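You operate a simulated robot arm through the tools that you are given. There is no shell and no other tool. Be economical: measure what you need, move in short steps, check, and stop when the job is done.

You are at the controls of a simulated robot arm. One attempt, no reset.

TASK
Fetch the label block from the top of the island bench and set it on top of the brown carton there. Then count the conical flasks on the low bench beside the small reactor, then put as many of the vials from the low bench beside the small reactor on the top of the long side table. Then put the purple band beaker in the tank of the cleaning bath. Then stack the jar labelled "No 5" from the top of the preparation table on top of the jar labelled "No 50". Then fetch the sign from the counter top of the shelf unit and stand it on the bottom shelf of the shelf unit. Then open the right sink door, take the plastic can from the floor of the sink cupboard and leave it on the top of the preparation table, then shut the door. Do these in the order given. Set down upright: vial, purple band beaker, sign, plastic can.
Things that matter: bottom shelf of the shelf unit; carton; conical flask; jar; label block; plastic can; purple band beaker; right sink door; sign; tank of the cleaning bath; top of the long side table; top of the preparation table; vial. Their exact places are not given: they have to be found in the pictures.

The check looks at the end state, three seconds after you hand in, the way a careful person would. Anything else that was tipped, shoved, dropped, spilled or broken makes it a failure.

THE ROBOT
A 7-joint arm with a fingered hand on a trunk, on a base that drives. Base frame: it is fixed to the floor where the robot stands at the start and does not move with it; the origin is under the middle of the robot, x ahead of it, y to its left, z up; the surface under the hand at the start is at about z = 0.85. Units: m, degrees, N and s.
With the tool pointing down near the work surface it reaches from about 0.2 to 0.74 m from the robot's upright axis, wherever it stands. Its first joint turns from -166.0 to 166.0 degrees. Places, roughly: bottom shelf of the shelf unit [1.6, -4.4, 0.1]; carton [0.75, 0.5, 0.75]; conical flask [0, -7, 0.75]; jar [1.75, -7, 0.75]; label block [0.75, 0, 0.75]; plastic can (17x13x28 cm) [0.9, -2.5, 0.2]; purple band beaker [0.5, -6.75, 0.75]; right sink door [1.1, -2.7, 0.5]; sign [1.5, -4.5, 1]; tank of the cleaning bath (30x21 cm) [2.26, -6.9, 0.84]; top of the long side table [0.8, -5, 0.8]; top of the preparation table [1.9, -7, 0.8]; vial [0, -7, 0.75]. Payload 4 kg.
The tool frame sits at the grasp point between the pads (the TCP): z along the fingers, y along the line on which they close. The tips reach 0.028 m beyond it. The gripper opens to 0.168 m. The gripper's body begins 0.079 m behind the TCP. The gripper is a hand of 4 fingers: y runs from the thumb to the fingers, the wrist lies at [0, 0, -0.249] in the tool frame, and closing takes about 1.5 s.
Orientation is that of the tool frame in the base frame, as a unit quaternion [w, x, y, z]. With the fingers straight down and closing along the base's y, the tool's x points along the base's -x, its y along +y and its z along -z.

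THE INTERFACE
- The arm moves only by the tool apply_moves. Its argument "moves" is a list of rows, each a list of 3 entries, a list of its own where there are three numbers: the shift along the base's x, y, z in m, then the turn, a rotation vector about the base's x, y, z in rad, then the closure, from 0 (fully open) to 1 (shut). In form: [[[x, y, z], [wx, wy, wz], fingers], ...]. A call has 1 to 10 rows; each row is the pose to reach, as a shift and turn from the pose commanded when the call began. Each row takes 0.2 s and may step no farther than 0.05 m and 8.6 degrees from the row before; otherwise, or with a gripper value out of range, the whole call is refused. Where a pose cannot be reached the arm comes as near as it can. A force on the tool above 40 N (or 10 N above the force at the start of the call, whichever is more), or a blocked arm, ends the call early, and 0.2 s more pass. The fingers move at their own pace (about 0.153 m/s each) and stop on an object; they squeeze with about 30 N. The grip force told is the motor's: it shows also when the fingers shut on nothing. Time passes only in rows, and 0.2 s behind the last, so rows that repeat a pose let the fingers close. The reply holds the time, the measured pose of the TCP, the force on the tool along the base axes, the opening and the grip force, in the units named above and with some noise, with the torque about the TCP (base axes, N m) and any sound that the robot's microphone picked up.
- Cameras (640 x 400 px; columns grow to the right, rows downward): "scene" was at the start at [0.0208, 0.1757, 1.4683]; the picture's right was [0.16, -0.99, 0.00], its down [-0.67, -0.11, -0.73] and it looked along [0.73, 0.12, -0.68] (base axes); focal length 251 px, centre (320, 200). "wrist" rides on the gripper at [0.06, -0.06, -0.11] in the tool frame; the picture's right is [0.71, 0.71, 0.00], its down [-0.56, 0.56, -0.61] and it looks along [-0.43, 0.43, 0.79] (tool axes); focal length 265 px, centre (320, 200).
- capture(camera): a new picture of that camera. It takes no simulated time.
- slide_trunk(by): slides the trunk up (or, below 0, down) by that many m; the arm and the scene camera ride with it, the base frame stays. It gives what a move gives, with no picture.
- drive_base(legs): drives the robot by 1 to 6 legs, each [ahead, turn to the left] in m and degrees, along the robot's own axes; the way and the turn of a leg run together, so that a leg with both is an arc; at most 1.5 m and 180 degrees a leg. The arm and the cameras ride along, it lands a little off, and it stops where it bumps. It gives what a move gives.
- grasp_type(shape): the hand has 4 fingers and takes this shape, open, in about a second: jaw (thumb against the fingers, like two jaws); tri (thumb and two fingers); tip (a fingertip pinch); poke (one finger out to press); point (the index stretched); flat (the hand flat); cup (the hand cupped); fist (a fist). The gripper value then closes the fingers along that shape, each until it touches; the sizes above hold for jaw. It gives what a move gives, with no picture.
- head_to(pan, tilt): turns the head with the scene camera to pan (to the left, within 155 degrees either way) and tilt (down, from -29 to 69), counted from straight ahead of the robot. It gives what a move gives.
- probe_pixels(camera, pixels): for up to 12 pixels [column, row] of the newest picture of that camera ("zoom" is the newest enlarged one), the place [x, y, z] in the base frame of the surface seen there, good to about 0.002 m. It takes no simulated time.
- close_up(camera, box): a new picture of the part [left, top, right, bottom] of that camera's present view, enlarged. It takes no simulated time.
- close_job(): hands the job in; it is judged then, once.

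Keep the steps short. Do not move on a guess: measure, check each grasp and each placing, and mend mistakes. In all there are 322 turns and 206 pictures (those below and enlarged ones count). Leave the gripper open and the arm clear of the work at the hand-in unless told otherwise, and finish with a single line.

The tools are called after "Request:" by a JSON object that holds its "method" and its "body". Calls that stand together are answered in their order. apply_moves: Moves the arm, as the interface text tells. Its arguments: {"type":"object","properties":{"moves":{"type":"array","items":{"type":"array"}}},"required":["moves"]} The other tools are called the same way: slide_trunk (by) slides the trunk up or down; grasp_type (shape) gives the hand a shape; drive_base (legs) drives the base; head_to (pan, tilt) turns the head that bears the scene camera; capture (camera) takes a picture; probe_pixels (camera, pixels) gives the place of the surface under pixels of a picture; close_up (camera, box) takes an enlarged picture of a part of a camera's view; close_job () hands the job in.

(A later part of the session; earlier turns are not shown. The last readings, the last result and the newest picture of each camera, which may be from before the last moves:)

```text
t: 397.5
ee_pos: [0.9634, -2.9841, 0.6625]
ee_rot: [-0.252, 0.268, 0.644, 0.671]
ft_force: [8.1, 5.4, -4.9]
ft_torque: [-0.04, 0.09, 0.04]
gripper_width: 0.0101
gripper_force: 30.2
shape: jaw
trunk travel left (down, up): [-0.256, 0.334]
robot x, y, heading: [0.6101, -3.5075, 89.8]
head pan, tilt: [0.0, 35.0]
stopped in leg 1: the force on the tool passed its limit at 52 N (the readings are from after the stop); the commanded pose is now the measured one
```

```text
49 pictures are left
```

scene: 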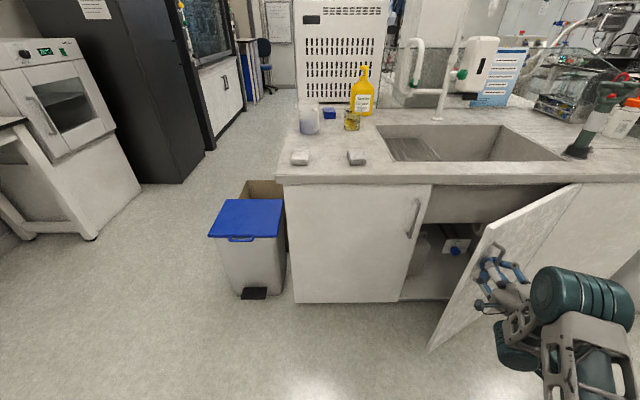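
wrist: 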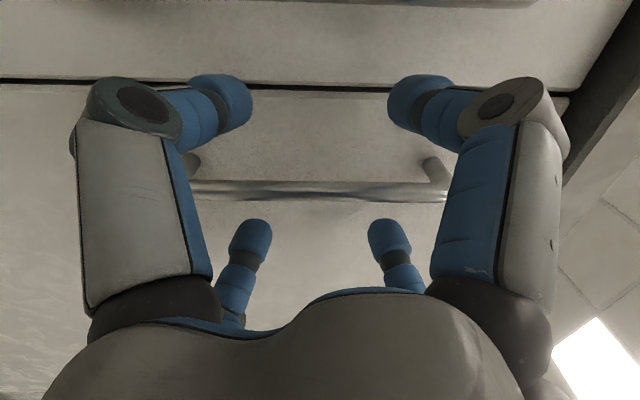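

The door is about 27° open. I'll release with a small opening and back out.

Request:
{"method": "apply_moves", "body": {"moves": [[[0, 0, 0], [0, 0, 0], 0.9], [[0, 0, 0], [0, 0, 0], 0.75], [[0, 0, 0], [0, 0, 0], 0.75], [[-0.005, -0.02, 0], [0, 0, 0], 0.75]]}}

Request:
{"method": "drive_base", "body": {"legs": [[-0.08, 0]]}}

Request:
{"method": "capture", "body": {"camera": "scene"}}

```text
t: 398.5
ee_pos: [0.9563, -3.0043, 0.6625]
ee_rot: [-0.254, 0.266, 0.644, 0.671]
ft_force: [0.0, -0.3, -0.2]
ft_torque: [0.0, -0.01, 0.02]
gripper_width: 0.042
gripper_force: 0.0
shape: jaw
trunk travel left (down, up): [-0.256, 0.334]
robot x, y, heading: [0.6103, -3.5039, 89.5]
head pan, tilt: [0.0, 35.0]
```

```text
t: 399.5
ee_pos: [0.954, -3.083, 0.6627]
ee_rot: [-0.255, 0.265, 0.645, 0.67]
ft_force: [-0.6, 0.2, -1.3]
ft_torque: [-0.02, 0.0, 0.0]
gripper_width: 0.0418
gripper_force: 0.0
shape: jaw
trunk travel left (down, up): [-0.256, 0.334]
robot x, y, heading: [0.6094, -3.5839, 89.8]
head pan, tilt: [0.0, 35.0]
```

```text
48 pictures are left
```

scene: 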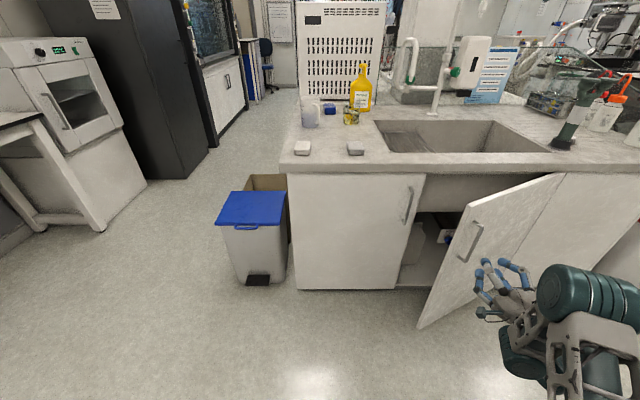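

The door stays at about 24°. I'll close the hand, turn the base left so the hand passes the door's free edge, go forward, and sweep right from inside.

Request:
{"method": "apply_moves", "body": {"moves": [[[0, 0, 0], [0, 0, 0], 1], [[0, 0, 0], [0, 0, 0], 1]]}}

Request:
{"method": "drive_base", "body": {"legs": [[0, 21]]}}

Request:
{"method": "head_to", "body": {"pan": -20, "tilt": 38}}

Request:
{"method": "capture", "body": {"camera": "scene"}}

Request:
{"method": "probe_pixels", "body": {"camera": "scene", "pixels": [[320, 200], [330, 230]]}}

```text
t: 400.1
ee_pos: [0.9547, -3.0825, 0.662]
ee_rot: [-0.254, 0.265, 0.644, 0.671]
ft_force: [0.1, 0.4, -0.4]
ft_torque: [0.02, -0.03, -0.01]
gripper_width: 0.0
gripper_force: 30.3
shape: jaw
trunk travel left (down, up): [-0.256, 0.334]
robot x, y, heading: [0.6143, -3.5844, 89.8]
head pan, tilt: [0.0, 35.0]
```

```text
t: 401.6
ee_pos: [0.7522, -2.992, 0.6619]
ee_rot: [-0.372, 0.142, 0.683, 0.612]
ft_force: [-0.7, -0.4, 0.3]
ft_torque: [0.02, 0.01, -0.02]
gripper_width: 0.0
gripper_force: 30.2
shape: jaw
trunk travel left (down, up): [-0.256, 0.334]
robot x, y, heading: [0.6136, -3.5843, 110.7]
head pan, tilt: [0.0, 35.0]
```

```text
t: 402.5
ee_pos: [0.7521, -2.9939, 0.6628]
ee_rot: [-0.373, 0.143, 0.682, 0.613]
ft_force: [-1.5, -0.4, -0.2]
ft_torque: [0.02, 0.0, 0.0]
gripper_width: 0.0
gripper_force: 30.4
shape: jaw
trunk travel left (down, up): [-0.256, 0.334]
robot x, y, heading: [0.6073, -3.583, 110.8]
head pan, tilt: [-20.0, 38.0]
```

```text
47 pictures are left
```

scene: 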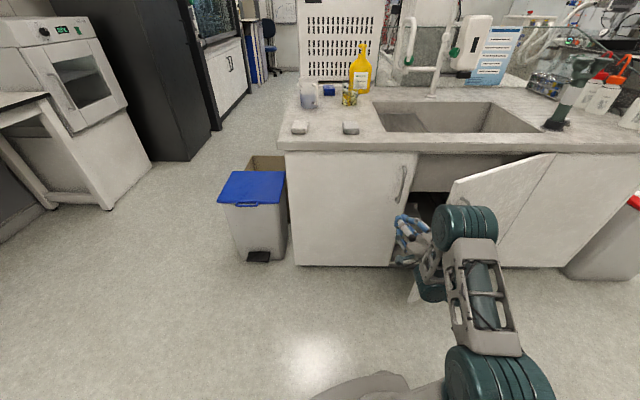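

```text
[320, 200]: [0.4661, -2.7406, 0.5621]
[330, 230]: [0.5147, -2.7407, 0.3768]
```

I'll go forward 0.14 m, then sweep right by 45°.

Request:
{"method": "drive_base", "body": {"legs": [[0.14, 0], [0, -45]]}}

Request:
{"method": "capture", "body": {"camera": "scene"}}

```text
t: 404.9
ee_pos: [0.8551, -2.9259, 0.6615]
ee_rot: [-0.29, 0.235, 0.657, 0.655]
ft_force: [0.0, 0.0, -0.2]
ft_torque: [0.02, 0.02, 0.0]
gripper_width: 0.0
gripper_force: 30.4
shape: jaw
trunk travel left (down, up): [-0.256, 0.334]
robot x, y, heading: [0.5608, -3.4501, 94.1]
head pan, tilt: [-20.0, 38.0]
stopped in leg 2: the force on the tool passed its limit at 63 N (the readings are from after the stop); the commanded pose is now the measured one
```

```text
46 pictures are left
```

scene: 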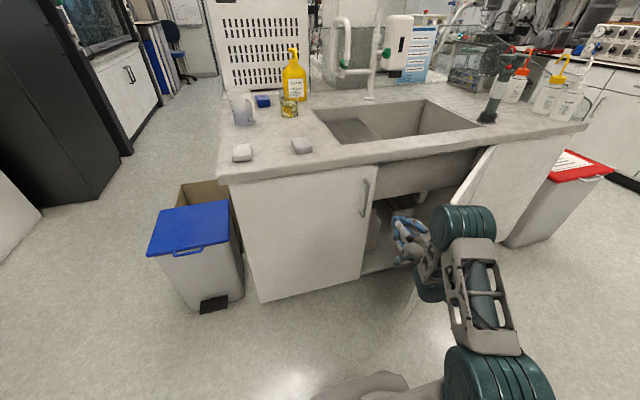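

Request:
{"method": "close_up", "body": {"camera": "scene", "box": [350, 140, 510, 330]}}

Request:
{"method": "probe_pixels", "body": {"camera": "scene", "pixels": [[490, 165], [480, 180], [470, 195], [413, 308], [415, 300], [520, 200], [500, 230]]}}

```text
2.11 times, centred on (430, 235) of scene
```

zoom: 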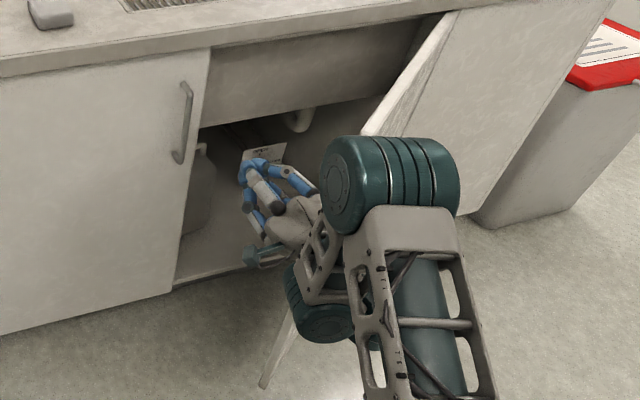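

```text
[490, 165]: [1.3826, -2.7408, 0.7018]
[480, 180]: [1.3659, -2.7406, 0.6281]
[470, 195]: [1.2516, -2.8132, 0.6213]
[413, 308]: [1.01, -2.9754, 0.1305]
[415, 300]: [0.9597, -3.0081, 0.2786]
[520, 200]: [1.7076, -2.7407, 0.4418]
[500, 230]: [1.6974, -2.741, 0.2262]
```

The push works: the door is now at about 34°. I'll repeat in small sweeps.

Request:
{"method": "drive_base", "body": {"legs": [[0, -12]]}}

Request:
{"method": "drive_base", "body": {"legs": [[0, -12]]}}

Request:
{"method": "drive_base", "body": {"legs": [[0, -12]]}}

Request:
{"method": "capture", "body": {"camera": "scene"}}

```text
t: 406.1
ee_pos: [0.9575, -2.9983, 0.661]
ee_rot: [-0.221, 0.302, 0.629, 0.681]
ft_force: [-9.7, -10.3, -0.9]
ft_torque: [0.0, 0.37, -1.35]
gripper_width: 0.0
gripper_force: 29.4
shape: jaw
trunk travel left (down, up): [-0.256, 0.334]
robot x, y, heading: [0.5595, -3.4534, 82.2]
head pan, tilt: [-20.0, 38.0]
```

```text
t: 407.2
ee_pos: [1.0444, -3.0925, 0.6611]
ee_rot: [-0.147, 0.368, 0.593, 0.701]
ft_force: [-0.6, 0.5, -0.3]
ft_torque: [0.0, 0.0, -0.01]
gripper_width: 0.0
gripper_force: 30.2
shape: jaw
trunk travel left (down, up): [-0.256, 0.334]
robot x, y, heading: [0.5603, -3.4499, 70.1]
head pan, tilt: [-20.0, 38.0]
```

```text
t: 408.4
ee_pos: [1.1086, -3.1986, 0.6608]
ee_rot: [-0.074, 0.427, 0.552, 0.712]
ft_force: [0.5, -1.4, -0.6]
ft_torque: [-0.01, -0.01, 0.02]
gripper_width: 0.0
gripper_force: 29.7
shape: jaw
trunk travel left (down, up): [-0.256, 0.334]
robot x, y, heading: [0.5601, -3.4526, 58.0]
head pan, tilt: [-20.0, 38.0]
```

```text
44 pictures are left
```

scene: 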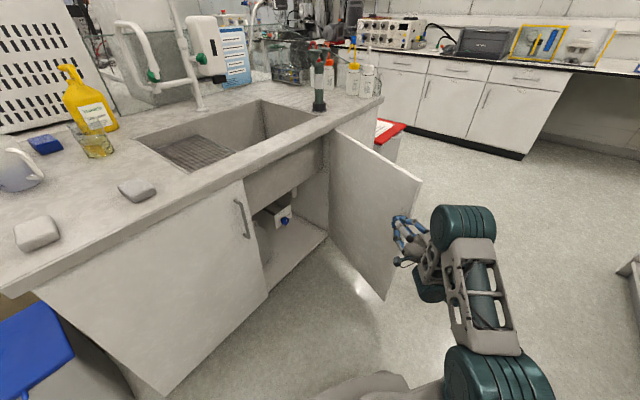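

The door has swung wide open. I'll measure it and look inside.

Request:
{"method": "probe_pixels", "body": {"camera": "scene", "pixels": [[415, 190], [385, 290], [340, 150], [360, 200], [300, 260], [270, 240], [258, 235], [285, 215]]}}

Request:
{"method": "close_up", "body": {"camera": "scene", "box": [220, 150, 360, 310]}}

```text
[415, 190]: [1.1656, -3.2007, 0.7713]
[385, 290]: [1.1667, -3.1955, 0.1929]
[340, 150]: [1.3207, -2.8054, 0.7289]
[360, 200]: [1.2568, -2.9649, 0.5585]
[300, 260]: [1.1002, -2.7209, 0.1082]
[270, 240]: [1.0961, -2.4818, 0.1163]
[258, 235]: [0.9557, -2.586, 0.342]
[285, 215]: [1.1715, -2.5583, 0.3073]
```

```text
2.50 times, centred on (290, 230) of scene
```

zoom: 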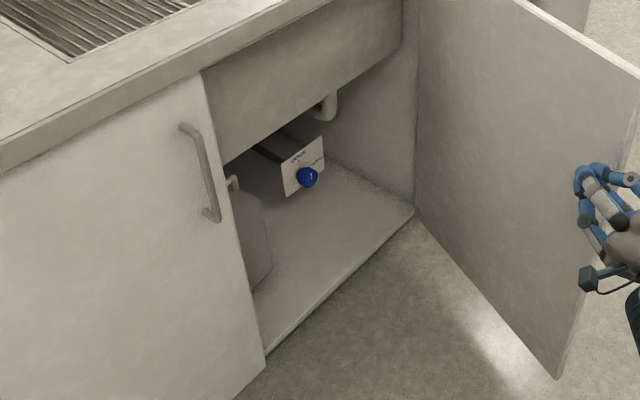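

The door is at 64°. One more nudge forward and right for a wider opening.

Request:
{"method": "drive_base", "body": {"legs": [[0.12, 0]]}}

Request:
{"method": "drive_base", "body": {"legs": [[0, -10]]}}

Request:
{"method": "drive_base", "body": {"legs": [[0, -10]]}}

Request:
{"method": "head_to", "body": {"pan": 25, "tilt": 40}}

Request:
{"method": "capture", "body": {"camera": "scene"}}

```text
t: 409.6
ee_pos: [1.1721, -3.0983, 0.6623]
ee_rot: [-0.072, 0.427, 0.552, 0.712]
ft_force: [-0.2, 0.3, 0.4]
ft_torque: [-0.01, -0.02, -0.04]
gripper_width: 0.0001
gripper_force: 29.9
shape: jaw
trunk travel left (down, up): [-0.256, 0.334]
robot x, y, heading: [0.6221, -3.3511, 58.1]
head pan, tilt: [-20.0, 38.0]
```

```text
t: 410.7
ee_pos: [1.2083, -3.1976, 0.6624]
ee_rot: [-0.011, 0.474, 0.513, 0.716]
ft_force: [1.1, -0.4, 0.2]
ft_torque: [0.0, -0.01, 0.02]
gripper_width: 0.0002
gripper_force: 29.9
shape: jaw
trunk travel left (down, up): [-0.256, 0.334]
robot x, y, heading: [0.6258, -3.3514, 47.8]
head pan, tilt: [-20.0, 38.0]
```

```text
t: 411.8
ee_pos: [1.2265, -3.3053, 0.6609]
ee_rot: [0.054, 0.518, 0.468, 0.714]
ft_force: [0.4, 0.4, 0.3]
ft_torque: [0.02, -0.01, -0.01]
gripper_width: 0.0001
gripper_force: 29.9
shape: jaw
trunk travel left (down, up): [-0.256, 0.334]
robot x, y, heading: [0.627, -3.3477, 37.9]
head pan, tilt: [-20.0, 38.0]
```

```text
t: 412.9
ee_pos: [1.2248, -3.3048, 0.6607]
ee_rot: [0.054, 0.518, 0.468, 0.714]
ft_force: [0.1, -0.5, -0.2]
ft_torque: [-0.01, -0.01, 0.01]
gripper_width: 0.0001
gripper_force: 30.1
shape: jaw
trunk travel left (down, up): [-0.256, 0.334]
robot x, y, heading: [0.625, -3.3491, 37.6]
head pan, tilt: [25.0, 40.0]
```

```text
42 pictures are left
```

scene: 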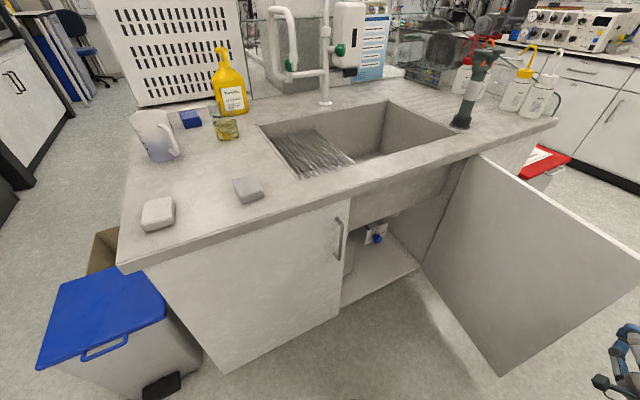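

I'll back away so the hand clears the door edge, then face the cupboard squarely.

Request:
{"method": "drive_base", "body": {"legs": [[-0.32, 0], [0, 52.5]]}}

Request:
{"method": "head_to", "body": {"pan": -35, "tilt": 30}}

Request:
{"method": "capture", "body": {"camera": "scene"}}

```text
t: 417.4
ee_pos: [0.7045, -3.0389, 0.6598]
ee_rot: [-0.268, 0.258, 0.649, 0.664]
ft_force: [-0.6, -0.5, 0.0]
ft_torque: [-0.02, 0.02, 0.03]
gripper_width: 0.0001
gripper_force: 30.3
shape: jaw
trunk travel left (down, up): [-0.256, 0.334]
robot x, y, heading: [0.3723, -3.5431, 89.9]
head pan, tilt: [25.0, 40.0]
```

```text
t: 418.7
ee_pos: [0.7047, -3.0389, 0.6606]
ee_rot: [-0.267, 0.258, 0.649, 0.665]
ft_force: [0.2, -0.3, 0.1]
ft_torque: [0.0, -0.01, 0.02]
gripper_width: 0.0
gripper_force: 29.8
shape: jaw
trunk travel left (down, up): [-0.256, 0.334]
robot x, y, heading: [0.3726, -3.537, 90.2]
head pan, tilt: [-35.0, 30.0]
```

```text
41 pictures are left
```

scene: 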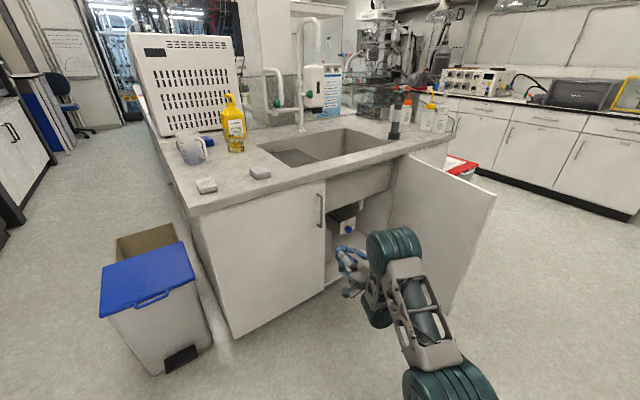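

I'll fold the hand in to the centre with a 45° tilt before moving in front of the opening.

Request:
{"method": "apply_moves", "body": {"moves": [[[-0.04, 0, 0], [-0.13, 0, 0], 0.9], [[-0.08, 0, 0], [-0.26, 0, 0], 0.7], [[-0.12, 0, 0], [-0.39, 0, 0], 0.5], [[-0.16, 0, 0], [-0.52, 0, 0], 0.4], [[-0.2, 0, 0], [-0.65, 0, 0], 0.4], [[-0.24, 0, 0], [-0.785, 0, 0], 0.4], [[-0.28, -0.01, 0], [-0.785, 0, 0], 0.4], [[-0.32, -0.02, 0], [-0.785, 0, 0], 0.4]]}}

```text
t: 420.5
ee_pos: [0.5418, -3.0403, 0.5321]
ee_rot: [-0.191, 0.319, 0.801, 0.47]
ft_force: [1.0, 0.1, 0.0]
ft_torque: [0.0, 0.03, -0.01]
gripper_width: 0.1005
gripper_force: 0.1
shape: jaw
out of reach, approached as far as the arm can: row 2, 3, 4, 5, 6, 7, 8
trunk travel left (down, up): [-0.256, 0.334]
robot x, y, heading: [0.3749, -3.545, 90.1]
head pan, tilt: [-35.0, 30.0]
```

Request:
{"method": "apply_moves", "body": {"moves": [[[0, 0, 0.04], [0, 0, 0], 0.4], [[0, 0, 0.08], [0, 0, 0], 0.4], [[0, 0.0, 0.12], [0, 0, 0], 0.4], [[0, 0.0, 0.16], [0, 0, 0], 0.4], [[0, 0.0, 0.18], [0, 0, 0], 0.4]]}}

Request:
{"method": "capture", "body": {"camera": "scene"}}

```text
t: 421.7
ee_pos: [0.5426, -3.0397, 0.5323]
ee_rot: [-0.191, 0.319, 0.801, 0.469]
ft_force: [-0.3, -0.1, -0.2]
ft_torque: [0.02, -0.01, 0.02]
gripper_width: 0.1004
gripper_force: 0.0
shape: jaw
out of reach, approached as far as the arm can: row 1, 2, 3, 4, 5
trunk travel left (down, up): [-0.256, 0.334]
robot x, y, heading: [0.3746, -3.5431, 90.3]
head pan, tilt: [-35.0, 30.0]
```

```text
40 pictures are left
```

scene: 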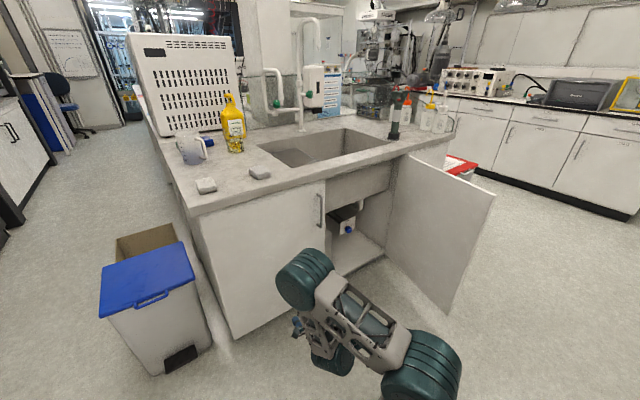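

The wrist is caught at a joint limit in this posture. I'll undo in the reverse order: first back to the level pose.

Request:
{"method": "apply_moves", "body": {"moves": [[[0.04, 0, -0.025], [0.1, 0, 0], 0.4], [[0.08, 0, -0.05], [0.2, 0, 0], 0.4], [[0.12, 0, -0.075], [0.3, 0, 0], 0.4], [[0.16, 0.005, -0.1], [0.4, 0, 0], 0.4], [[0.2, 0.01, -0.125], [0.5, 0, 0], 0.4], [[0.24, 0.015, -0.15], [0.6, 0, 0], 0.4], [[0.28, 0.02, -0.17], [0.7, 0, 0], 0.4], [[0.32, 0.02, -0.18], [0.785, 0, 0], 0.4], [[0.32, 0.02, -0.18], [0.785, 0, 0], 0.4]]}}

Request:
{"method": "apply_moves", "body": {"moves": [[[0, 0, 0], [0, -0.13, 0], 0.4], [[0, 0, 0], [0, -0.26, 0], 0.4], [[0, 0, 0], [0, -0.39, 0], 0.4], [[0, 0, 0], [0, -0.52, 0], 0.4], [[0, 0, 0], [0, -0.65, 0], 0.4], [[0, 0, 0], [0, -0.785, 0], 0.4], [[0, 0, 0], [0, -0.785, 0], 0.4]]}}

```text
t: 423.7
ee_pos: [0.7351, -3.0287, 0.4707]
ee_rot: [-0.295, 0.226, 0.558, 0.742]
ft_force: [0.1, -0.1, 0.1]
ft_torque: [0.0, -0.02, 0.01]
gripper_width: 0.1003
gripper_force: 0.0
shape: jaw
out of reach, approached as far as the arm can: row 5, 6, 7, 8, 9
trunk travel left (down, up): [-0.256, 0.334]
robot x, y, heading: [0.3743, -3.5432, 89.9]
head pan, tilt: [-35.0, 30.0]
```

```text
t: 425.3
ee_pos: [0.6557, -3.0136, 0.4714]
ee_rot: [-0.046, -0.06, 0.632, 0.771]
ft_force: [0.4, 0.5, 0.1]
ft_torque: [-0.02, 0.02, -0.01]
gripper_width: 0.1006
gripper_force: 0.1
shape: jaw
out of reach, approached as far as the arm can: row 1, 2, 3, 4, 5, 6, 7
trunk travel left (down, up): [-0.256, 0.334]
robot x, y, heading: [0.3754, -3.5438, 89.9]
head pan, tilt: [-35.0, 30.0]
```

Now I'll tilt the hand downward while raising it.

Request:
{"method": "apply_moves", "body": {"moves": [[[0, 0, 0.02], [-0.13, 0, 0], 0.4], [[0, 0, 0.04], [-0.26, 0, 0], 0.4], [[0, 0, 0.06], [-0.39, 0, 0], 0.4], [[0, 0, 0.08], [-0.52, 0, 0], 0.4], [[0, 0, 0.1], [-0.65, 0, 0], 0.4], [[0, 0, 0.12], [-0.78, 0, 0], 0.4], [[0, 0, 0.14], [-0.91, 0, 0], 0.4], [[0, 0, 0.16], [-0.98, 0, 0], 0.4], [[0, 0, 0.18], [-0.98, 0, 0], 0.4]]}}

```text
t: 427.3
ee_pos: [0.5525, -3.0713, 0.4599]
ee_rot: [-0.084, -0.033, 0.903, 0.421]
ft_force: [-0.3, 0.1, -0.1]
ft_torque: [-0.03, -0.01, 0.0]
gripper_width: 0.1006
gripper_force: 0.0
shape: jaw
out of reach, approached as far as the arm can: row 1, 2, 3, 4, 5, 6, 7, 8, 9
trunk travel left (down, up): [-0.256, 0.334]
robot x, y, heading: [0.3741, -3.5443, 90.1]
head pan, tilt: [-35.0, 30.0]
```

I'm nearly back to the known-good posture. I'll correct to it (TCP 0.49 m ahead, 40° tilt).

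Request:
{"method": "apply_moves", "body": {"moves": [[[-0.025, 0.003, 0.025], [-0.035, -0.027, -0.024], 0.4], [[-0.05, 0.006, 0.045], [-0.07, -0.054, -0.048], 0.4], [[-0.075, 0.009, 0.07], [-0.105, -0.081, -0.071], 0.4], [[-0.1, 0.012, 0.095], [-0.14, -0.108, -0.095], 0.4], [[-0.13, 0.016, 0.126], [-0.174, -0.135, -0.119], 0.4], [[-0.13, 0.016, 0.126], [-0.174, -0.135, -0.119], 0.4]]}}

Request:
{"method": "capture", "body": {"camera": "scene"}}

```text
t: 428.7
ee_pos: [0.4887, -3.0492, 0.4233]
ee_rot: [-0.028, -0.011, 0.929, 0.37]
ft_force: [-0.8, -0.9, 0.1]
ft_torque: [0.02, 0.0, 0.0]
gripper_width: 0.1005
gripper_force: 0.0
shape: jaw
out of reach, approached as far as the arm can: row 1, 2, 3, 4, 5, 6
trunk travel left (down, up): [-0.256, 0.334]
robot x, y, heading: [0.3746, -3.5404, 90.1]
head pan, tilt: [-35.0, 30.0]
```

```text
39 pictures are left
```

scene: 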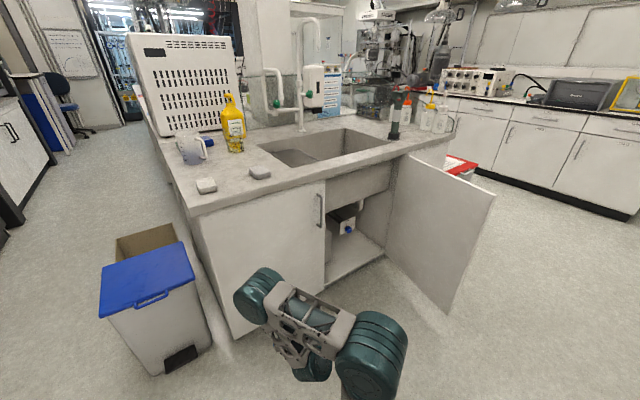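

Request:
{"method": "apply_moves", "body": {"moves": [[[0.0, 0.03, 0.03], [0, 0, 0], 0.4], [[0.0, 0.06, 0.06], [0, 0, 0], 0.4], [[0.0, 0.09, 0.09], [0, 0, 0], 0.4], [[0.0, 0.12, 0.12], [0, 0, 0], 0.4], [[0.0, 0.13, 0.16], [0, 0, 0], 0.4], [[0.0, 0.13, 0.2], [0, 0, 0], 0.4], [[0.0, 0.13, 0.24], [0, 0, 0], 0.4]]}}

```text
t: 430.3
ee_pos: [0.4841, -3.0205, 0.4281]
ee_rot: [-0.027, -0.012, 0.927, 0.373]
ft_force: [0.5, -0.5, 1.0]
ft_torque: [-0.01, 0.0, -0.01]
gripper_width: 0.1007
gripper_force: 0.1
shape: jaw
out of reach, approached as far as the arm can: row 1, 2, 3, 4, 5, 6, 7
trunk travel left (down, up): [-0.256, 0.334]
robot x, y, heading: [0.3749, -3.5472, 90.0]
head pan, tilt: [-35.0, 30.0]
```

Request:
{"method": "apply_moves", "body": {"moves": [[[0, 0, 0], [-0.13, 0, 0], 0.4], [[0, 0, 0], [-0.26, 0, 0], 0.4], [[0, 0, 0], [-0.39, 0, 0], 0.4], [[0, 0, 0], [-0.52, 0, 0], 0.4], [[0, 0, 0], [-0.65, 0, 0], 0.4], [[0, 0, 0], [-0.75, 0, 0], 0.4]]}}

```text
t: 431.7
ee_pos: [0.4063, -3.2341, 0.3143]
ee_rot: [-0.033, 0.0, 0.999, 0.035]
ft_force: [-0.2, -0.1, 0.2]
ft_torque: [0.02, 0.01, -0.03]
gripper_width: 0.1006
gripper_force: 0.1
shape: jaw
out of reach, approached as far as the arm can: row 1, 2, 3, 4, 5, 6
trunk travel left (down, up): [-0.256, 0.334]
robot x, y, heading: [0.3714, -3.5436, 90.0]
head pan, tilt: [-35.0, 30.0]
```

The tool now points down. I'll try raising it from here.

Request:
{"method": "apply_moves", "body": {"moves": [[[0, 0.02, 0.04], [0, 0, 0], 0.4], [[0, 0.04, 0.08], [0, 0, 0], 0.4], [[0, 0.06, 0.12], [0, 0, 0], 0.4], [[0, 0.08, 0.16], [0, 0, 0], 0.4], [[0, 0.09, 0.2], [0, 0, 0], 0.4], [[0, 0.1, 0.24], [0, 0, 0], 0.4], [[0, 0.1, 0.28], [0, 0, 0], 0.4], [[0, 0.1, 0.32], [0, 0, 0], 0.4]]}}

Request:
{"method": "capture", "body": {"camera": "scene"}}

```text
t: 433.5
ee_pos: [0.4064, -3.233, 0.3137]
ee_rot: [-0.034, -0.001, 0.999, 0.034]
ft_force: [0.1, 0.9, 0.3]
ft_torque: [0.02, 0.01, -0.04]
gripper_width: 0.1008
gripper_force: 0.1
shape: jaw
out of reach, approached as far as the arm can: row 1, 2, 3, 4, 5, 6, 7, 8
trunk travel left (down, up): [-0.256, 0.334]
robot x, y, heading: [0.3782, -3.5426, 90.1]
head pan, tilt: [-35.0, 30.0]
```

```text
38 pictures are left
```

scene: 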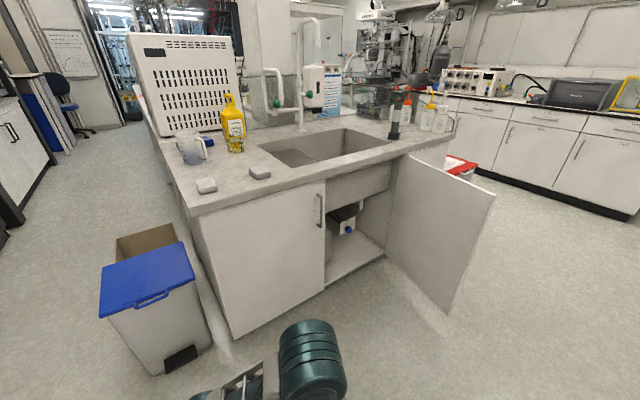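

I'll look at the arm itself.

Request:
{"method": "head_to", "body": {"pan": 0, "tilt": 60}}

Request:
{"method": "capture", "body": {"camera": "scene"}}

```text
t: 434.5
ee_pos: [0.4059, -3.2339, 0.314]
ee_rot: [-0.033, -0.001, 0.999, 0.034]
ft_force: [0.1, 1.2, 0.0]
ft_torque: [0.0, 0.03, -0.01]
gripper_width: 0.1008
gripper_force: 0.0
shape: jaw
trunk travel left (down, up): [-0.256, 0.334]
robot x, y, heading: [0.3738, -3.5436, 90.0]
head pan, tilt: [0.0, 60.0]
```

```text
37 pictures are left
```

scene: 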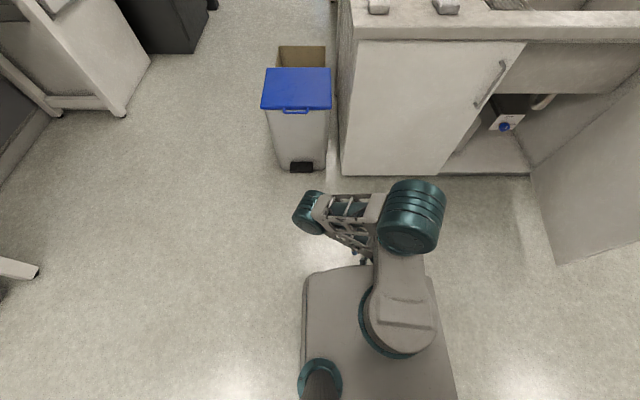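

The forearm is folded across to the left. I'll move the hand to the right to unwind it.

Request:
{"method": "apply_moves", "body": {"moves": [[[0.045, 0.0, 0], [0, 0, 0], 0.4], [[0.09, 0.0, 0.0], [0, 0, 0], 0.4], [[0.135, 0.0, 0.0], [0, 0, 0], 0.4], [[0.18, 0.0, 0.0], [0, 0, 0], 0.4], [[0.22, 0.0, 0.02], [0, 0, 0], 0.4], [[0.26, 0.02, 0.04], [0, 0, 0], 0.4], [[0.3, 0.03, 0.06], [0, 0, 0], 0.4], [[0.33, 0.04, 0.09], [0, 0, 0], 0.4], [[0.35, 0.05, 0.12], [0, 0, 0], 0.4]]}}

Request:
{"method": "capture", "body": {"camera": "scene"}}

```text
t: 436.0
ee_pos: [0.4508, -3.2497, 0.3144]
ee_rot: [-0.055, -0.128, 0.989, 0.043]
ft_force: [0.8, -0.4, -0.1]
ft_torque: [0.01, 0.05, 0.0]
gripper_width: 0.1008
gripper_force: 0.1
shape: jaw
out of reach, approached as far as the arm can: row 1, 2, 3, 4, 5, 6, 7
trunk travel left (down, up): [-0.256, 0.334]
robot x, y, heading: [0.3711, -3.5437, 90.0]
head pan, tilt: [0.0, 60.0]
stopped in row 7: the arm was blocked; the commanded pose is now the measured one
```

```text
36 pictures are left
```

scene: 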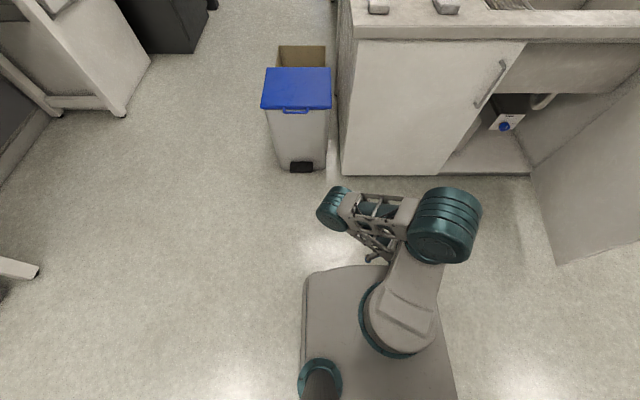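

It was blocked near my own base. I'll move the hand forward and away first.

Request:
{"method": "apply_moves", "body": {"moves": [[[0.0, 0.04, 0], [0, 0, 0], 0.4], [[0.0, 0.08, 0.0], [0, 0, 0], 0.4], [[0.01, 0.12, 0.0], [0, 0, 0], 0.4], [[0.02, 0.16, 0.0], [0, 0, 0], 0.4], [[0.03, 0.2, 0.0], [0, 0, 0], 0.4], [[0.05, 0.24, 0.0], [0, 0, 0], 0.4]]}}

Request:
{"method": "apply_moves", "body": {"moves": [[[0.04, 0.0, 0.02], [0, 0, 0], 0.4], [[0.08, 0.0, 0.04], [0, 0, 0], 0.4], [[0.12, 0.0, 0.06], [0, 0, 0], 0.4], [[0.15, 0.0, 0.09], [0, 0, 0], 0.4], [[0.17, 0.0, 0.13], [0, 0, 0], 0.4], [[0.17, 0.0, 0.17], [0, 0, 0], 0.4], [[0.17, 0.0, 0.21], [0, 0, 0], 0.4]]}}

Request:
{"method": "capture", "body": {"camera": "scene"}}

```text
t: 437.4
ee_pos: [0.4341, -3.2429, 0.3088]
ee_rot: [-0.052, -0.121, 0.99, 0.043]
ft_force: [0.2, -0.1, 0.1]
ft_torque: [0.03, 0.01, 0.02]
gripper_width: 0.1009
gripper_force: 0.0
shape: jaw
out of reach, approached as far as the arm can: row 1, 2, 3, 4, 5, 6
trunk travel left (down, up): [-0.256, 0.334]
robot x, y, heading: [0.3746, -3.5433, 89.9]
head pan, tilt: [0.0, 60.0]
```

```text
t: 438.2
ee_pos: [0.4187, -3.2502, 0.3144]
ee_rot: [-0.069, -0.275, 0.958, 0.04]
ft_force: [-0.3, -0.7, 0.2]
ft_torque: [0.02, -0.03, 0.0]
gripper_width: 0.1009
gripper_force: 0.0
shape: jaw
out of reach, approached as far as the arm can: row 1, 2, 3, 4
trunk travel left (down, up): [-0.256, 0.334]
robot x, y, heading: [0.3732, -3.5435, 89.9]
head pan, tilt: [0.0, 60.0]
stopped in row 4: the arm was blocked; the commanded pose is now the measured one
```

```text
35 pictures are left
```

scene: 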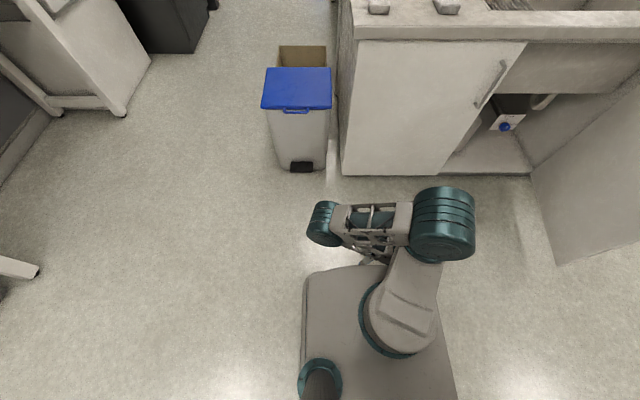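

Request:
{"method": "apply_moves", "body": {"moves": [[[-0.04, 0.0, 0.01], [0, 0, 0], 0.4], [[-0.08, 0.01, 0.02], [0, 0, 0], 0.4], [[-0.12, 0.02, 0.03], [0, 0, 0], 0.4], [[-0.16, 0.03, 0.05], [0, 0, 0], 0.4], [[-0.2, 0.04, 0.07], [0, 0, 0], 0.4], [[-0.24, 0.05, 0.09], [0, 0, 0], 0.4], [[-0.28, 0.06, 0.11], [0, 0, 0], 0.4], [[-0.31, 0.07, 0.14], [0, 0, 0], 0.4], [[-0.33, 0.08, 0.17], [0, 0, 0], 0.4]]}}

Request:
{"method": "capture", "body": {"camera": "scene"}}

```text
t: 438.8
ee_pos: [0.3945, -3.2348, 0.3156]
ee_rot: [-0.059, -0.157, 0.985, 0.046]
ft_force: [0.9, 0.8, -0.5]
ft_torque: [0.03, 0.02, 0.02]
gripper_width: 0.1008
gripper_force: 0.1
shape: jaw
out of reach, approached as far as the arm can: row 1, 2
trunk travel left (down, up): [-0.256, 0.334]
robot x, y, heading: [0.373, -3.5454, 90.3]
head pan, tilt: [0.0, 60.0]
stopped in row 2: the arm was blocked; the commanded pose is now the measured one
```

```text
34 pictures are left
```

scene: 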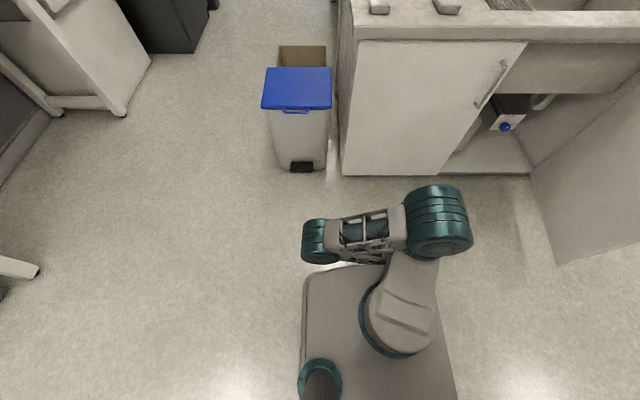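

The hand may be hemmed in by my own base deck. I'll raise the trunk 0.3 m and try again.

Request:
{"method": "slide_trunk", "body": {"by": 0.3}}

Request:
{"method": "apply_moves", "body": {"moves": [[[-0.04, 0.0, 0.01], [0, 0, 0], 0.4], [[-0.08, 0.01, 0.02], [0, 0, 0], 0.4], [[-0.12, 0.02, 0.03], [0, 0, 0], 0.4], [[-0.16, 0.03, 0.05], [0, 0, 0], 0.4], [[-0.2, 0.04, 0.07], [0, 0, 0], 0.4], [[-0.24, 0.05, 0.09], [0, 0, 0], 0.4], [[-0.28, 0.06, 0.11], [0, 0, 0], 0.4], [[-0.31, 0.07, 0.14], [0, 0, 0], 0.4], [[-0.33, 0.08, 0.17], [0, 0, 0], 0.4]]}}

Request:
{"method": "capture", "body": {"camera": "scene"}}

```text
t: 441.8
ee_pos: [0.396, -3.2353, 0.6176]
ee_rot: [-0.06, -0.158, 0.985, 0.044]
ft_force: [-0.6, -0.4, 0.6]
ft_torque: [0.0, -0.01, -0.01]
gripper_width: 0.1007
gripper_force: 0.1
shape: jaw
trunk travel left (down, up): [-0.556, 0.034]
robot x, y, heading: [0.3749, -3.5462, 90.2]
head pan, tilt: [0.0, 60.0]
```

```text
t: 442.2
ee_pos: [0.3992, -3.2221, 0.6146]
ee_rot: [-0.044, 0.003, 0.998, 0.055]
ft_force: [-1.3, -0.1, 0.1]
ft_torque: [-0.01, 0.0, 0.03]
gripper_width: 0.1008
gripper_force: 0.1
shape: jaw
out of reach, approached as far as the arm can: row 1, 2
trunk travel left (down, up): [-0.556, 0.034]
robot x, y, heading: [0.371, -3.5443, 90.3]
head pan, tilt: [0.0, 60.0]
stopped in row 2: the arm was blocked; the commanded pose is now the measured one
```

```text
33 pictures are left
```

scene: 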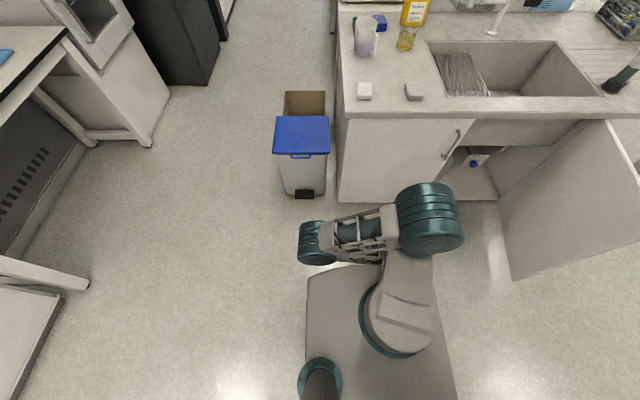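

Still blocked, so I'll retrace the way I came: tilt the hand back up toward level while moving out to the right.

Request:
{"method": "apply_moves", "body": {"moves": [[[0.01, 0.03, 0.01], [0.13, 0, 0], 0.4], [[0.02, 0.06, 0.02], [0.26, 0, 0], 0.4], [[0.03, 0.09, 0.03], [0.39, 0, 0], 0.4], [[0.05, 0.12, 0.04], [0.52, 0, 0], 0.4], [[0.08, 0.15, 0.05], [0.65, 0, 0], 0.4], [[0.11, 0.18, 0.06], [0.78, 0, 0], 0.4], [[0.14, 0.2, 0.08], [0.91, 0, 0], 0.4], [[0.17, 0.22, 0.1], [1.04, 0, 0], 0.4], [[0.2, 0.23, 0.12], [1.17, 0, 0], 0.4], [[0.23, 0.24, 0.14], [1.3, 0, 0], 0.4]]}}

Request:
{"method": "capture", "body": {"camera": "scene"}}

```text
t: 444.4
ee_pos: [0.6325, -2.9808, 0.7568]
ee_rot: [-0.036, -0.026, 0.761, 0.648]
ft_force: [-0.7, -0.3, 1.0]
ft_torque: [0.02, 0.02, -0.01]
gripper_width: 0.1008
gripper_force: 0.0
shape: jaw
out of reach, approached as far as the arm can: row 1
trunk travel left (down, up): [-0.556, 0.034]
robot x, y, heading: [0.3769, -3.5431, 90.1]
head pan, tilt: [0.0, 60.0]
```

```text
32 pictures are left
```

scene: 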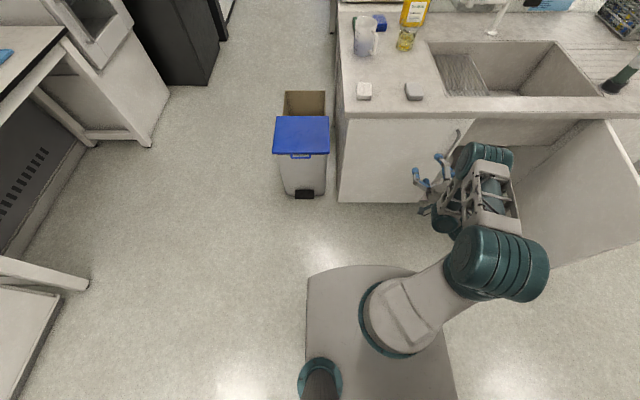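

That freed it. Now I'll raise the hand with the tool level, then bring it left and tilt.

Request:
{"method": "apply_moves", "body": {"moves": [[[0, 0, 0.04], [0, 0, 0], 0.4], [[0, 0, 0.08], [0, 0, 0], 0.4], [[0, 0, 0.12], [0, 0, 0], 0.4], [[0, 0, 0.16], [0, 0, 0], 0.4], [[0, 0, 0.2], [0, 0, 0], 0.4], [[0, 0, 0.24], [0, 0, 0], 0.4]]}}

Request:
{"method": "apply_moves", "body": {"moves": [[[-0.03, 0, 0], [-0.12, 0, 0], 0.4], [[-0.06, 0, 0], [-0.24, 0, 0], 0.4], [[-0.09, -0.01, 0], [-0.36, 0, 0], 0.4], [[-0.12, -0.02, 0], [-0.48, 0, 0], 0.4], [[-0.15, -0.03, 0], [-0.6, 0, 0], 0.4], [[-0.18, -0.04, 0], [-0.7, 0, 0], 0.4]]}}

```text
t: 445.8
ee_pos: [0.6285, -2.9827, 0.9661]
ee_rot: [-0.034, -0.025, 0.761, 0.647]
ft_force: [-0.1, 0.0, 0.3]
ft_torque: [0.01, 0.02, 0.02]
gripper_width: 0.1007
gripper_force: 0.0
shape: jaw
out of reach, approached as far as the arm can: row 6
trunk travel left (down, up): [-0.556, 0.034]
robot x, y, heading: [0.3722, -3.5399, 90.4]
head pan, tilt: [0.0, 60.0]
```

```text
t: 447.2
ee_pos: [0.4812, -3.0133, 0.7399]
ee_rot: [-0.042, -0.011, 0.921, 0.388]
ft_force: [-0.5, 0.2, -0.1]
ft_torque: [0.02, 0.02, 0.02]
gripper_width: 0.1007
gripper_force: 0.2
shape: jaw
out of reach, approached as far as the arm can: row 1, 2, 3, 4, 5, 6
trunk travel left (down, up): [-0.556, 0.034]
robot x, y, heading: [0.3699, -3.543, 90.2]
head pan, tilt: [0.0, 60.0]
```

In this posture only a level hand works high up, which is enough for the can: I can hold its handle level at low and high trunk. I'll go back to the level pose.

Request:
{"method": "apply_moves", "body": {"moves": [[[0.025, 0.005, 0.01], [0.12, 0, 0], 0.4], [[0.05, 0.01, 0.02], [0.24, 0, 0], 0.4], [[0.075, 0.015, 0.03], [0.36, 0, 0], 0.4], [[0.1, 0.02, 0.04], [0.48, 0, 0], 0.4], [[0.125, 0.025, 0.06], [0.6, 0, 0], 0.4], [[0.15, 0.03, 0.09], [0.72, 0, 0], 0.4], [[0.15, 0.03, 0.12], [0.75, 0, 0], 0.4]]}}

Request:
{"method": "slide_trunk", "body": {"by": -0.2}}

Request:
{"method": "head_to", "body": {"pan": -30, "tilt": 30}}

```text
t: 448.8
ee_pos: [0.6266, -2.9795, 0.8593]
ee_rot: [-0.035, -0.027, 0.714, 0.699]
ft_force: [0.0, 0.2, 0.8]
ft_torque: [0.02, 0.0, 0.02]
gripper_width: 0.1008
gripper_force: 0.1
shape: jaw
trunk travel left (down, up): [-0.556, 0.034]
robot x, y, heading: [0.3718, -3.5412, 90.2]
head pan, tilt: [0.0, 60.0]
```

```text
t: 451.0
ee_pos: [0.6286, -2.9789, 0.6601]
ee_rot: [-0.034, -0.028, 0.715, 0.698]
ft_force: [0.4, 0.9, 0.5]
ft_torque: [-0.02, 0.0, 0.01]
gripper_width: 0.1008
gripper_force: 0.0
shape: jaw
trunk travel left (down, up): [-0.356, 0.234]
robot x, y, heading: [0.3756, -3.5422, 90.1]
head pan, tilt: [0.0, 60.0]
```

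```text
t: 451.9
ee_pos: [0.6276, -2.9793, 0.6604]
ee_rot: [-0.034, -0.027, 0.714, 0.699]
ft_force: [0.0, -0.5, -0.3]
ft_torque: [0.01, -0.02, -0.02]
gripper_width: 0.1008
gripper_force: 0.0
shape: jaw
trunk travel left (down, up): [-0.356, 0.234]
robot x, y, heading: [0.3762, -3.5465, 90.3]
head pan, tilt: [-30.0, 30.0]
```

I'll shift right by a reversing manoeuvre (turn left, back up, turn right) so the hand stays clear of the open door.

Request:
{"method": "drive_base", "body": {"legs": [[0, 50], [-0.42, 0], [0, -50]]}}

Request:
{"method": "head_to", "body": {"pan": 0, "tilt": 28}}

Request:
{"method": "capture", "body": {"camera": "scene"}}

```text
t: 459.0
ee_pos: [0.9512, -3.2486, 0.66]
ee_rot: [-0.03, -0.022, 0.715, 0.698]
ft_force: [-0.7, 0.0, 0.7]
ft_torque: [0.01, -0.03, 0.0]
gripper_width: 0.1009
gripper_force: 0.0
shape: jaw
trunk travel left (down, up): [-0.356, 0.234]
robot x, y, heading: [0.6884, -3.808, 89.5]
head pan, tilt: [-30.0, 30.0]
```

```text
t: 459.9
ee_pos: [0.95, -3.2483, 0.6596]
ee_rot: [-0.029, -0.022, 0.715, 0.698]
ft_force: [-0.7, 0.4, 0.3]
ft_torque: [-0.03, -0.02, 0.0]
gripper_width: 0.1008
gripper_force: 0.0
shape: jaw
trunk travel left (down, up): [-0.356, 0.234]
robot x, y, heading: [0.6911, -3.8102, 89.4]
head pan, tilt: [0.0, 28.0]
```

```text
31 pictures are left
```

scene: 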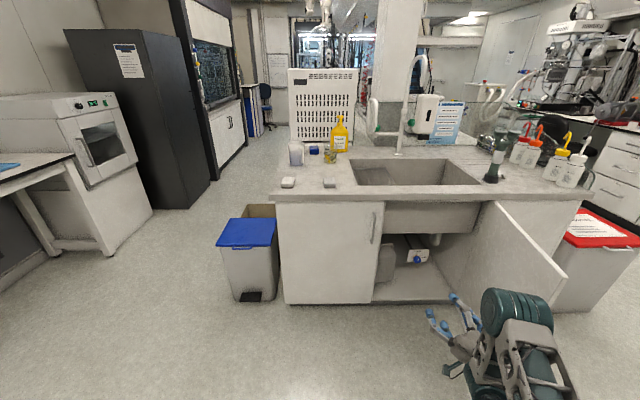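

The can shows behind the left door at about (385,262). I'll look with the wrist camera and a zoom.

Request:
{"method": "close_up", "body": {"camera": "scene", "box": [360, 210, 480, 310]}}

Request:
{"method": "capture", "body": {"camera": "wrist"}}

Request:
{"method": "probe_pixels", "body": {"camera": "scene", "pixels": [[380, 250], [388, 246], [393, 265], [390, 285], [393, 250], [400, 290], [410, 230], [418, 260]]}}

```text
4.00 times, centred on (420, 260) of scene
```

zoom: 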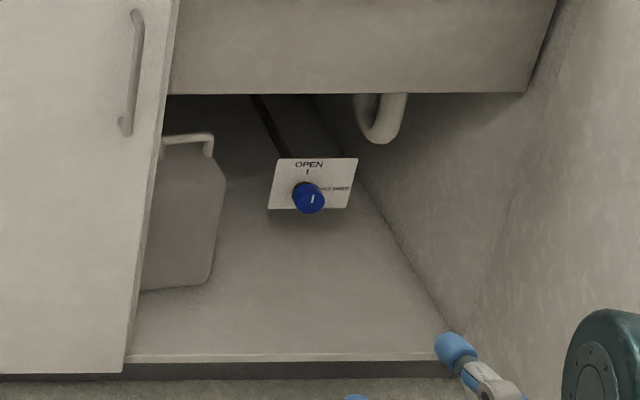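

```text
29 pictures are left
```

wrist: 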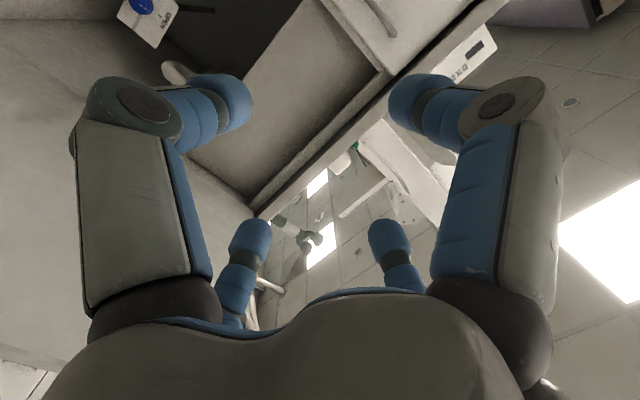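

```text
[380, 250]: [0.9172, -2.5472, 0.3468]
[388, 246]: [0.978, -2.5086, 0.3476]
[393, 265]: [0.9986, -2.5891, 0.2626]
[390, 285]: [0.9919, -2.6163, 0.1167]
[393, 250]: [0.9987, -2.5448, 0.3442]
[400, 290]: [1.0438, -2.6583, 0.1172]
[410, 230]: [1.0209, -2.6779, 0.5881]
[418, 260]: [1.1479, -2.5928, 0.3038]
```

The can's handle runs along x on its top, at z≈0.38. I want the 40° downward tilt for it, so I'll try to recover the earlier good posture: first level, hand straight ahead and higher.

Request:
{"method": "apply_moves", "body": {"moves": [[[-0.035, 0, 0.015], [0, 0, 0], 0.4], [[-0.07, 0, 0.03], [0, 0, 0], 0.4], [[-0.105, 0, 0.045], [0, 0, 0], 0.4], [[-0.14, 0.0, 0.06], [0, 0, 0], 0.4], [[-0.175, 0.0, 0.075], [0, 0, 0], 0.4], [[-0.21, 0.0, 0.09], [0, 0, 0], 0.4]]}}

```text
t: 461.3
ee_pos: [0.7404, -3.2493, 0.753]
ee_rot: [-0.03, -0.023, 0.715, 0.698]
ft_force: [-0.7, 0.0, 0.6]
ft_torque: [-0.02, 0.01, 0.01]
gripper_width: 0.1008
gripper_force: 0.1
shape: jaw
trunk travel left (down, up): [-0.356, 0.234]
robot x, y, heading: [0.685, -3.8119, 89.5]
head pan, tilt: [0.0, 28.0]
```

That worked without any warning. Now I'll tilt down slowly, lowering a little as I go.

Request:
{"method": "apply_moves", "body": {"moves": [[[0, -0.01, -0.01], [-0.1, 0, 0], 0.4], [[0, -0.02, -0.02], [-0.2, 0, 0], 0.4], [[0, -0.03, -0.03], [-0.3, 0, 0], 0.4]]}}

```text
t: 462.1
ee_pos: [0.7427, -3.279, 0.7095]
ee_rot: [-0.033, -0.017, 0.809, 0.586]
ft_force: [-1.0, -0.4, 0.5]
ft_torque: [0.01, -0.02, 0.0]
gripper_width: 0.1007
gripper_force: 0.1
shape: jaw
out of reach, approached as far as the arm can: row 3
trunk travel left (down, up): [-0.356, 0.234]
robot x, y, heading: [0.6847, -3.8108, 89.6]
head pan, tilt: [0.0, 28.0]
```

The wrist limit shows again below 18°. I'll test how high the level hand can go straight ahead, since that decides the placing.

Request:
{"method": "apply_moves", "body": {"moves": [[[0, 0.02, 0.03], [0.1, 0, 0], 0.4], [[0, 0.04, 0.06], [0.2, 0, 0], 0.4], [[0, 0.06, 0.1], [0.3, 0, 0], 0.4], [[0, 0.07, 0.14], [0.3, 0, 0], 0.4], [[0, 0.07, 0.18], [0.3, 0, 0], 0.4], [[0, 0.07, 0.22], [0.3, 0, 0], 0.4]]}}

```text
t: 463.5
ee_pos: [0.7458, -3.2083, 0.8473]
ee_rot: [-0.03, -0.023, 0.712, 0.701]
ft_force: [-0.5, 0.3, -0.4]
ft_torque: [0.0, -0.03, -0.03]
gripper_width: 0.1009
gripper_force: 0.1
shape: jaw
out of reach, approached as far as the arm can: row 4, 5, 6
trunk travel left (down, up): [-0.356, 0.234]
robot x, y, heading: [0.6888, -3.8133, 89.2]
head pan, tilt: [0.0, 28.0]
```

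The level hand reaches high enough (z 1.08 with the trunk up), so I can work with it. I'll check where the elbow was in the last view, for clearance to the open door.

Request:
{"method": "probe_pixels", "body": {"camera": "scene", "pixels": [[517, 300], [550, 315], [485, 310], [540, 370], [470, 345], [440, 330], [565, 275], [490, 210]]}}

Request:
{"method": "probe_pixels", "body": {"camera": "zoom", "pixels": [[170, 139], [185, 138], [200, 139], [208, 142], [209, 152], [190, 150], [215, 170], [205, 280], [150, 285], [170, 175], [225, 190]]}}

```text
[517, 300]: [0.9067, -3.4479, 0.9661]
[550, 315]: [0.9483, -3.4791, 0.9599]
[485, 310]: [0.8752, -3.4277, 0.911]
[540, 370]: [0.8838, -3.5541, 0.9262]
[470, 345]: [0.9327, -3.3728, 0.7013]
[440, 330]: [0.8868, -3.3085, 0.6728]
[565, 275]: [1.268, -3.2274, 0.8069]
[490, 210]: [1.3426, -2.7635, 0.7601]
```

```text
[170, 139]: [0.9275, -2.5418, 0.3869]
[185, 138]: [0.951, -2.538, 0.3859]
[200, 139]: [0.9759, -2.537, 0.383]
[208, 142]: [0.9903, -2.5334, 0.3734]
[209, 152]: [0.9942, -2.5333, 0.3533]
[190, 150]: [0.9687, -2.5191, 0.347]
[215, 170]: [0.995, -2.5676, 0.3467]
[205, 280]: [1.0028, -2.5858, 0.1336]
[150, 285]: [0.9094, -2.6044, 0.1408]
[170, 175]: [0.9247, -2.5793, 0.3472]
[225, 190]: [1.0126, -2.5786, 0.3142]
```

The hand's orientation can be brought home another way: point it to my left first, then bend it down, which is the geometry at the start. I'll yaw 90° left while drawing in.

Request:
{"method": "apply_moves", "body": {"moves": [[[-0.01, -0.015, 0], [0, 0, 0.14], 0.4], [[-0.02, -0.03, 0], [0, 0, 0.28], 0.4], [[-0.03, -0.045, 0], [0, 0, 0.42], 0.4], [[-0.04, -0.06, 0], [0, 0, 0.56], 0.4], [[-0.05, -0.075, 0], [0, 0, 0.7], 0.4], [[-0.06, -0.09, 0], [0, 0, 0.84], 0.4]]}}

Request:
{"method": "apply_moves", "body": {"moves": [[[-0.01, -0.01, 0], [0, 0, 0.14], 0.4], [[-0.02, -0.02, 0], [0, 0, 0.28], 0.4], [[-0.03, -0.03, 0], [0, 0, 0.42], 0.4], [[-0.04, -0.04, 0], [0, 0, 0.56], 0.4], [[-0.05, -0.05, 0], [0, 0, 0.73], 0.4]]}}

```text
t: 464.9
ee_pos: [0.6808, -3.299, 0.8483]
ee_rot: [-0.313, -0.313, 0.643, 0.625]
ft_force: [0.3, -0.8, 0.0]
ft_torque: [-0.01, 0.02, 0.02]
gripper_width: 0.1009
gripper_force: 0.0
shape: jaw
trunk travel left (down, up): [-0.356, 0.234]
robot x, y, heading: [0.6864, -3.8109, 89.4]
head pan, tilt: [0.0, 28.0]
```

```text
refused: row 5 steps farther than a row can; nothing moved
```

It works without warnings. I'll continue the yaw.

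Request:
{"method": "apply_moves", "body": {"moves": [[[-0.01, -0.01, 0], [0, 0, 0.14], 0.4], [[-0.02, -0.02, 0], [0, 0, 0.28], 0.4], [[-0.03, -0.03, 0], [0, 0, 0.42], 0.4], [[-0.04, -0.04, 0], [0, 0, 0.56], 0.4], [[-0.05, -0.05, 0], [0, 0, 0.7], 0.4]]}}

Request:
{"method": "apply_moves", "body": {"moves": [[[0, 0, 0.01], [0, -0.14, 0], 0.4], [[0, 0, 0.02], [0, -0.28, 0], 0.4], [[0, 0, 0.03], [0, -0.42, 0], 0.4], [[0, 0, 0.04], [0, -0.56, 0], 0.4], [[0, 0, 0.05], [0, -0.7, 0], 0.4]]}}

```text
t: 466.1
ee_pos: [0.5964, -3.3297, 0.8322]
ee_rot: [-0.426, -0.461, 0.576, 0.523]
ft_force: [0.8, 0.7, 0.5]
ft_torque: [0.0, 0.05, 0.07]
gripper_width: 0.1008
gripper_force: 0.0
shape: jaw
out of reach, approached as far as the arm can: row 2, 3, 4, 5
trunk travel left (down, up): [-0.356, 0.234]
robot x, y, heading: [0.6858, -3.8093, 89.0]
head pan, tilt: [0.0, 28.0]
```

```text
t: 467.3
ee_pos: [0.5962, -3.3292, 0.8835]
ee_rot: [-0.201, -0.612, 0.688, 0.334]
ft_force: [0.4, 0.2, -0.6]
ft_torque: [-0.02, 0.01, 0.04]
gripper_width: 0.1006
gripper_force: 0.0
shape: jaw
trunk travel left (down, up): [-0.356, 0.234]
robot x, y, heading: [0.6921, -3.8107, 89.3]
head pan, tilt: [0.0, 28.0]
```

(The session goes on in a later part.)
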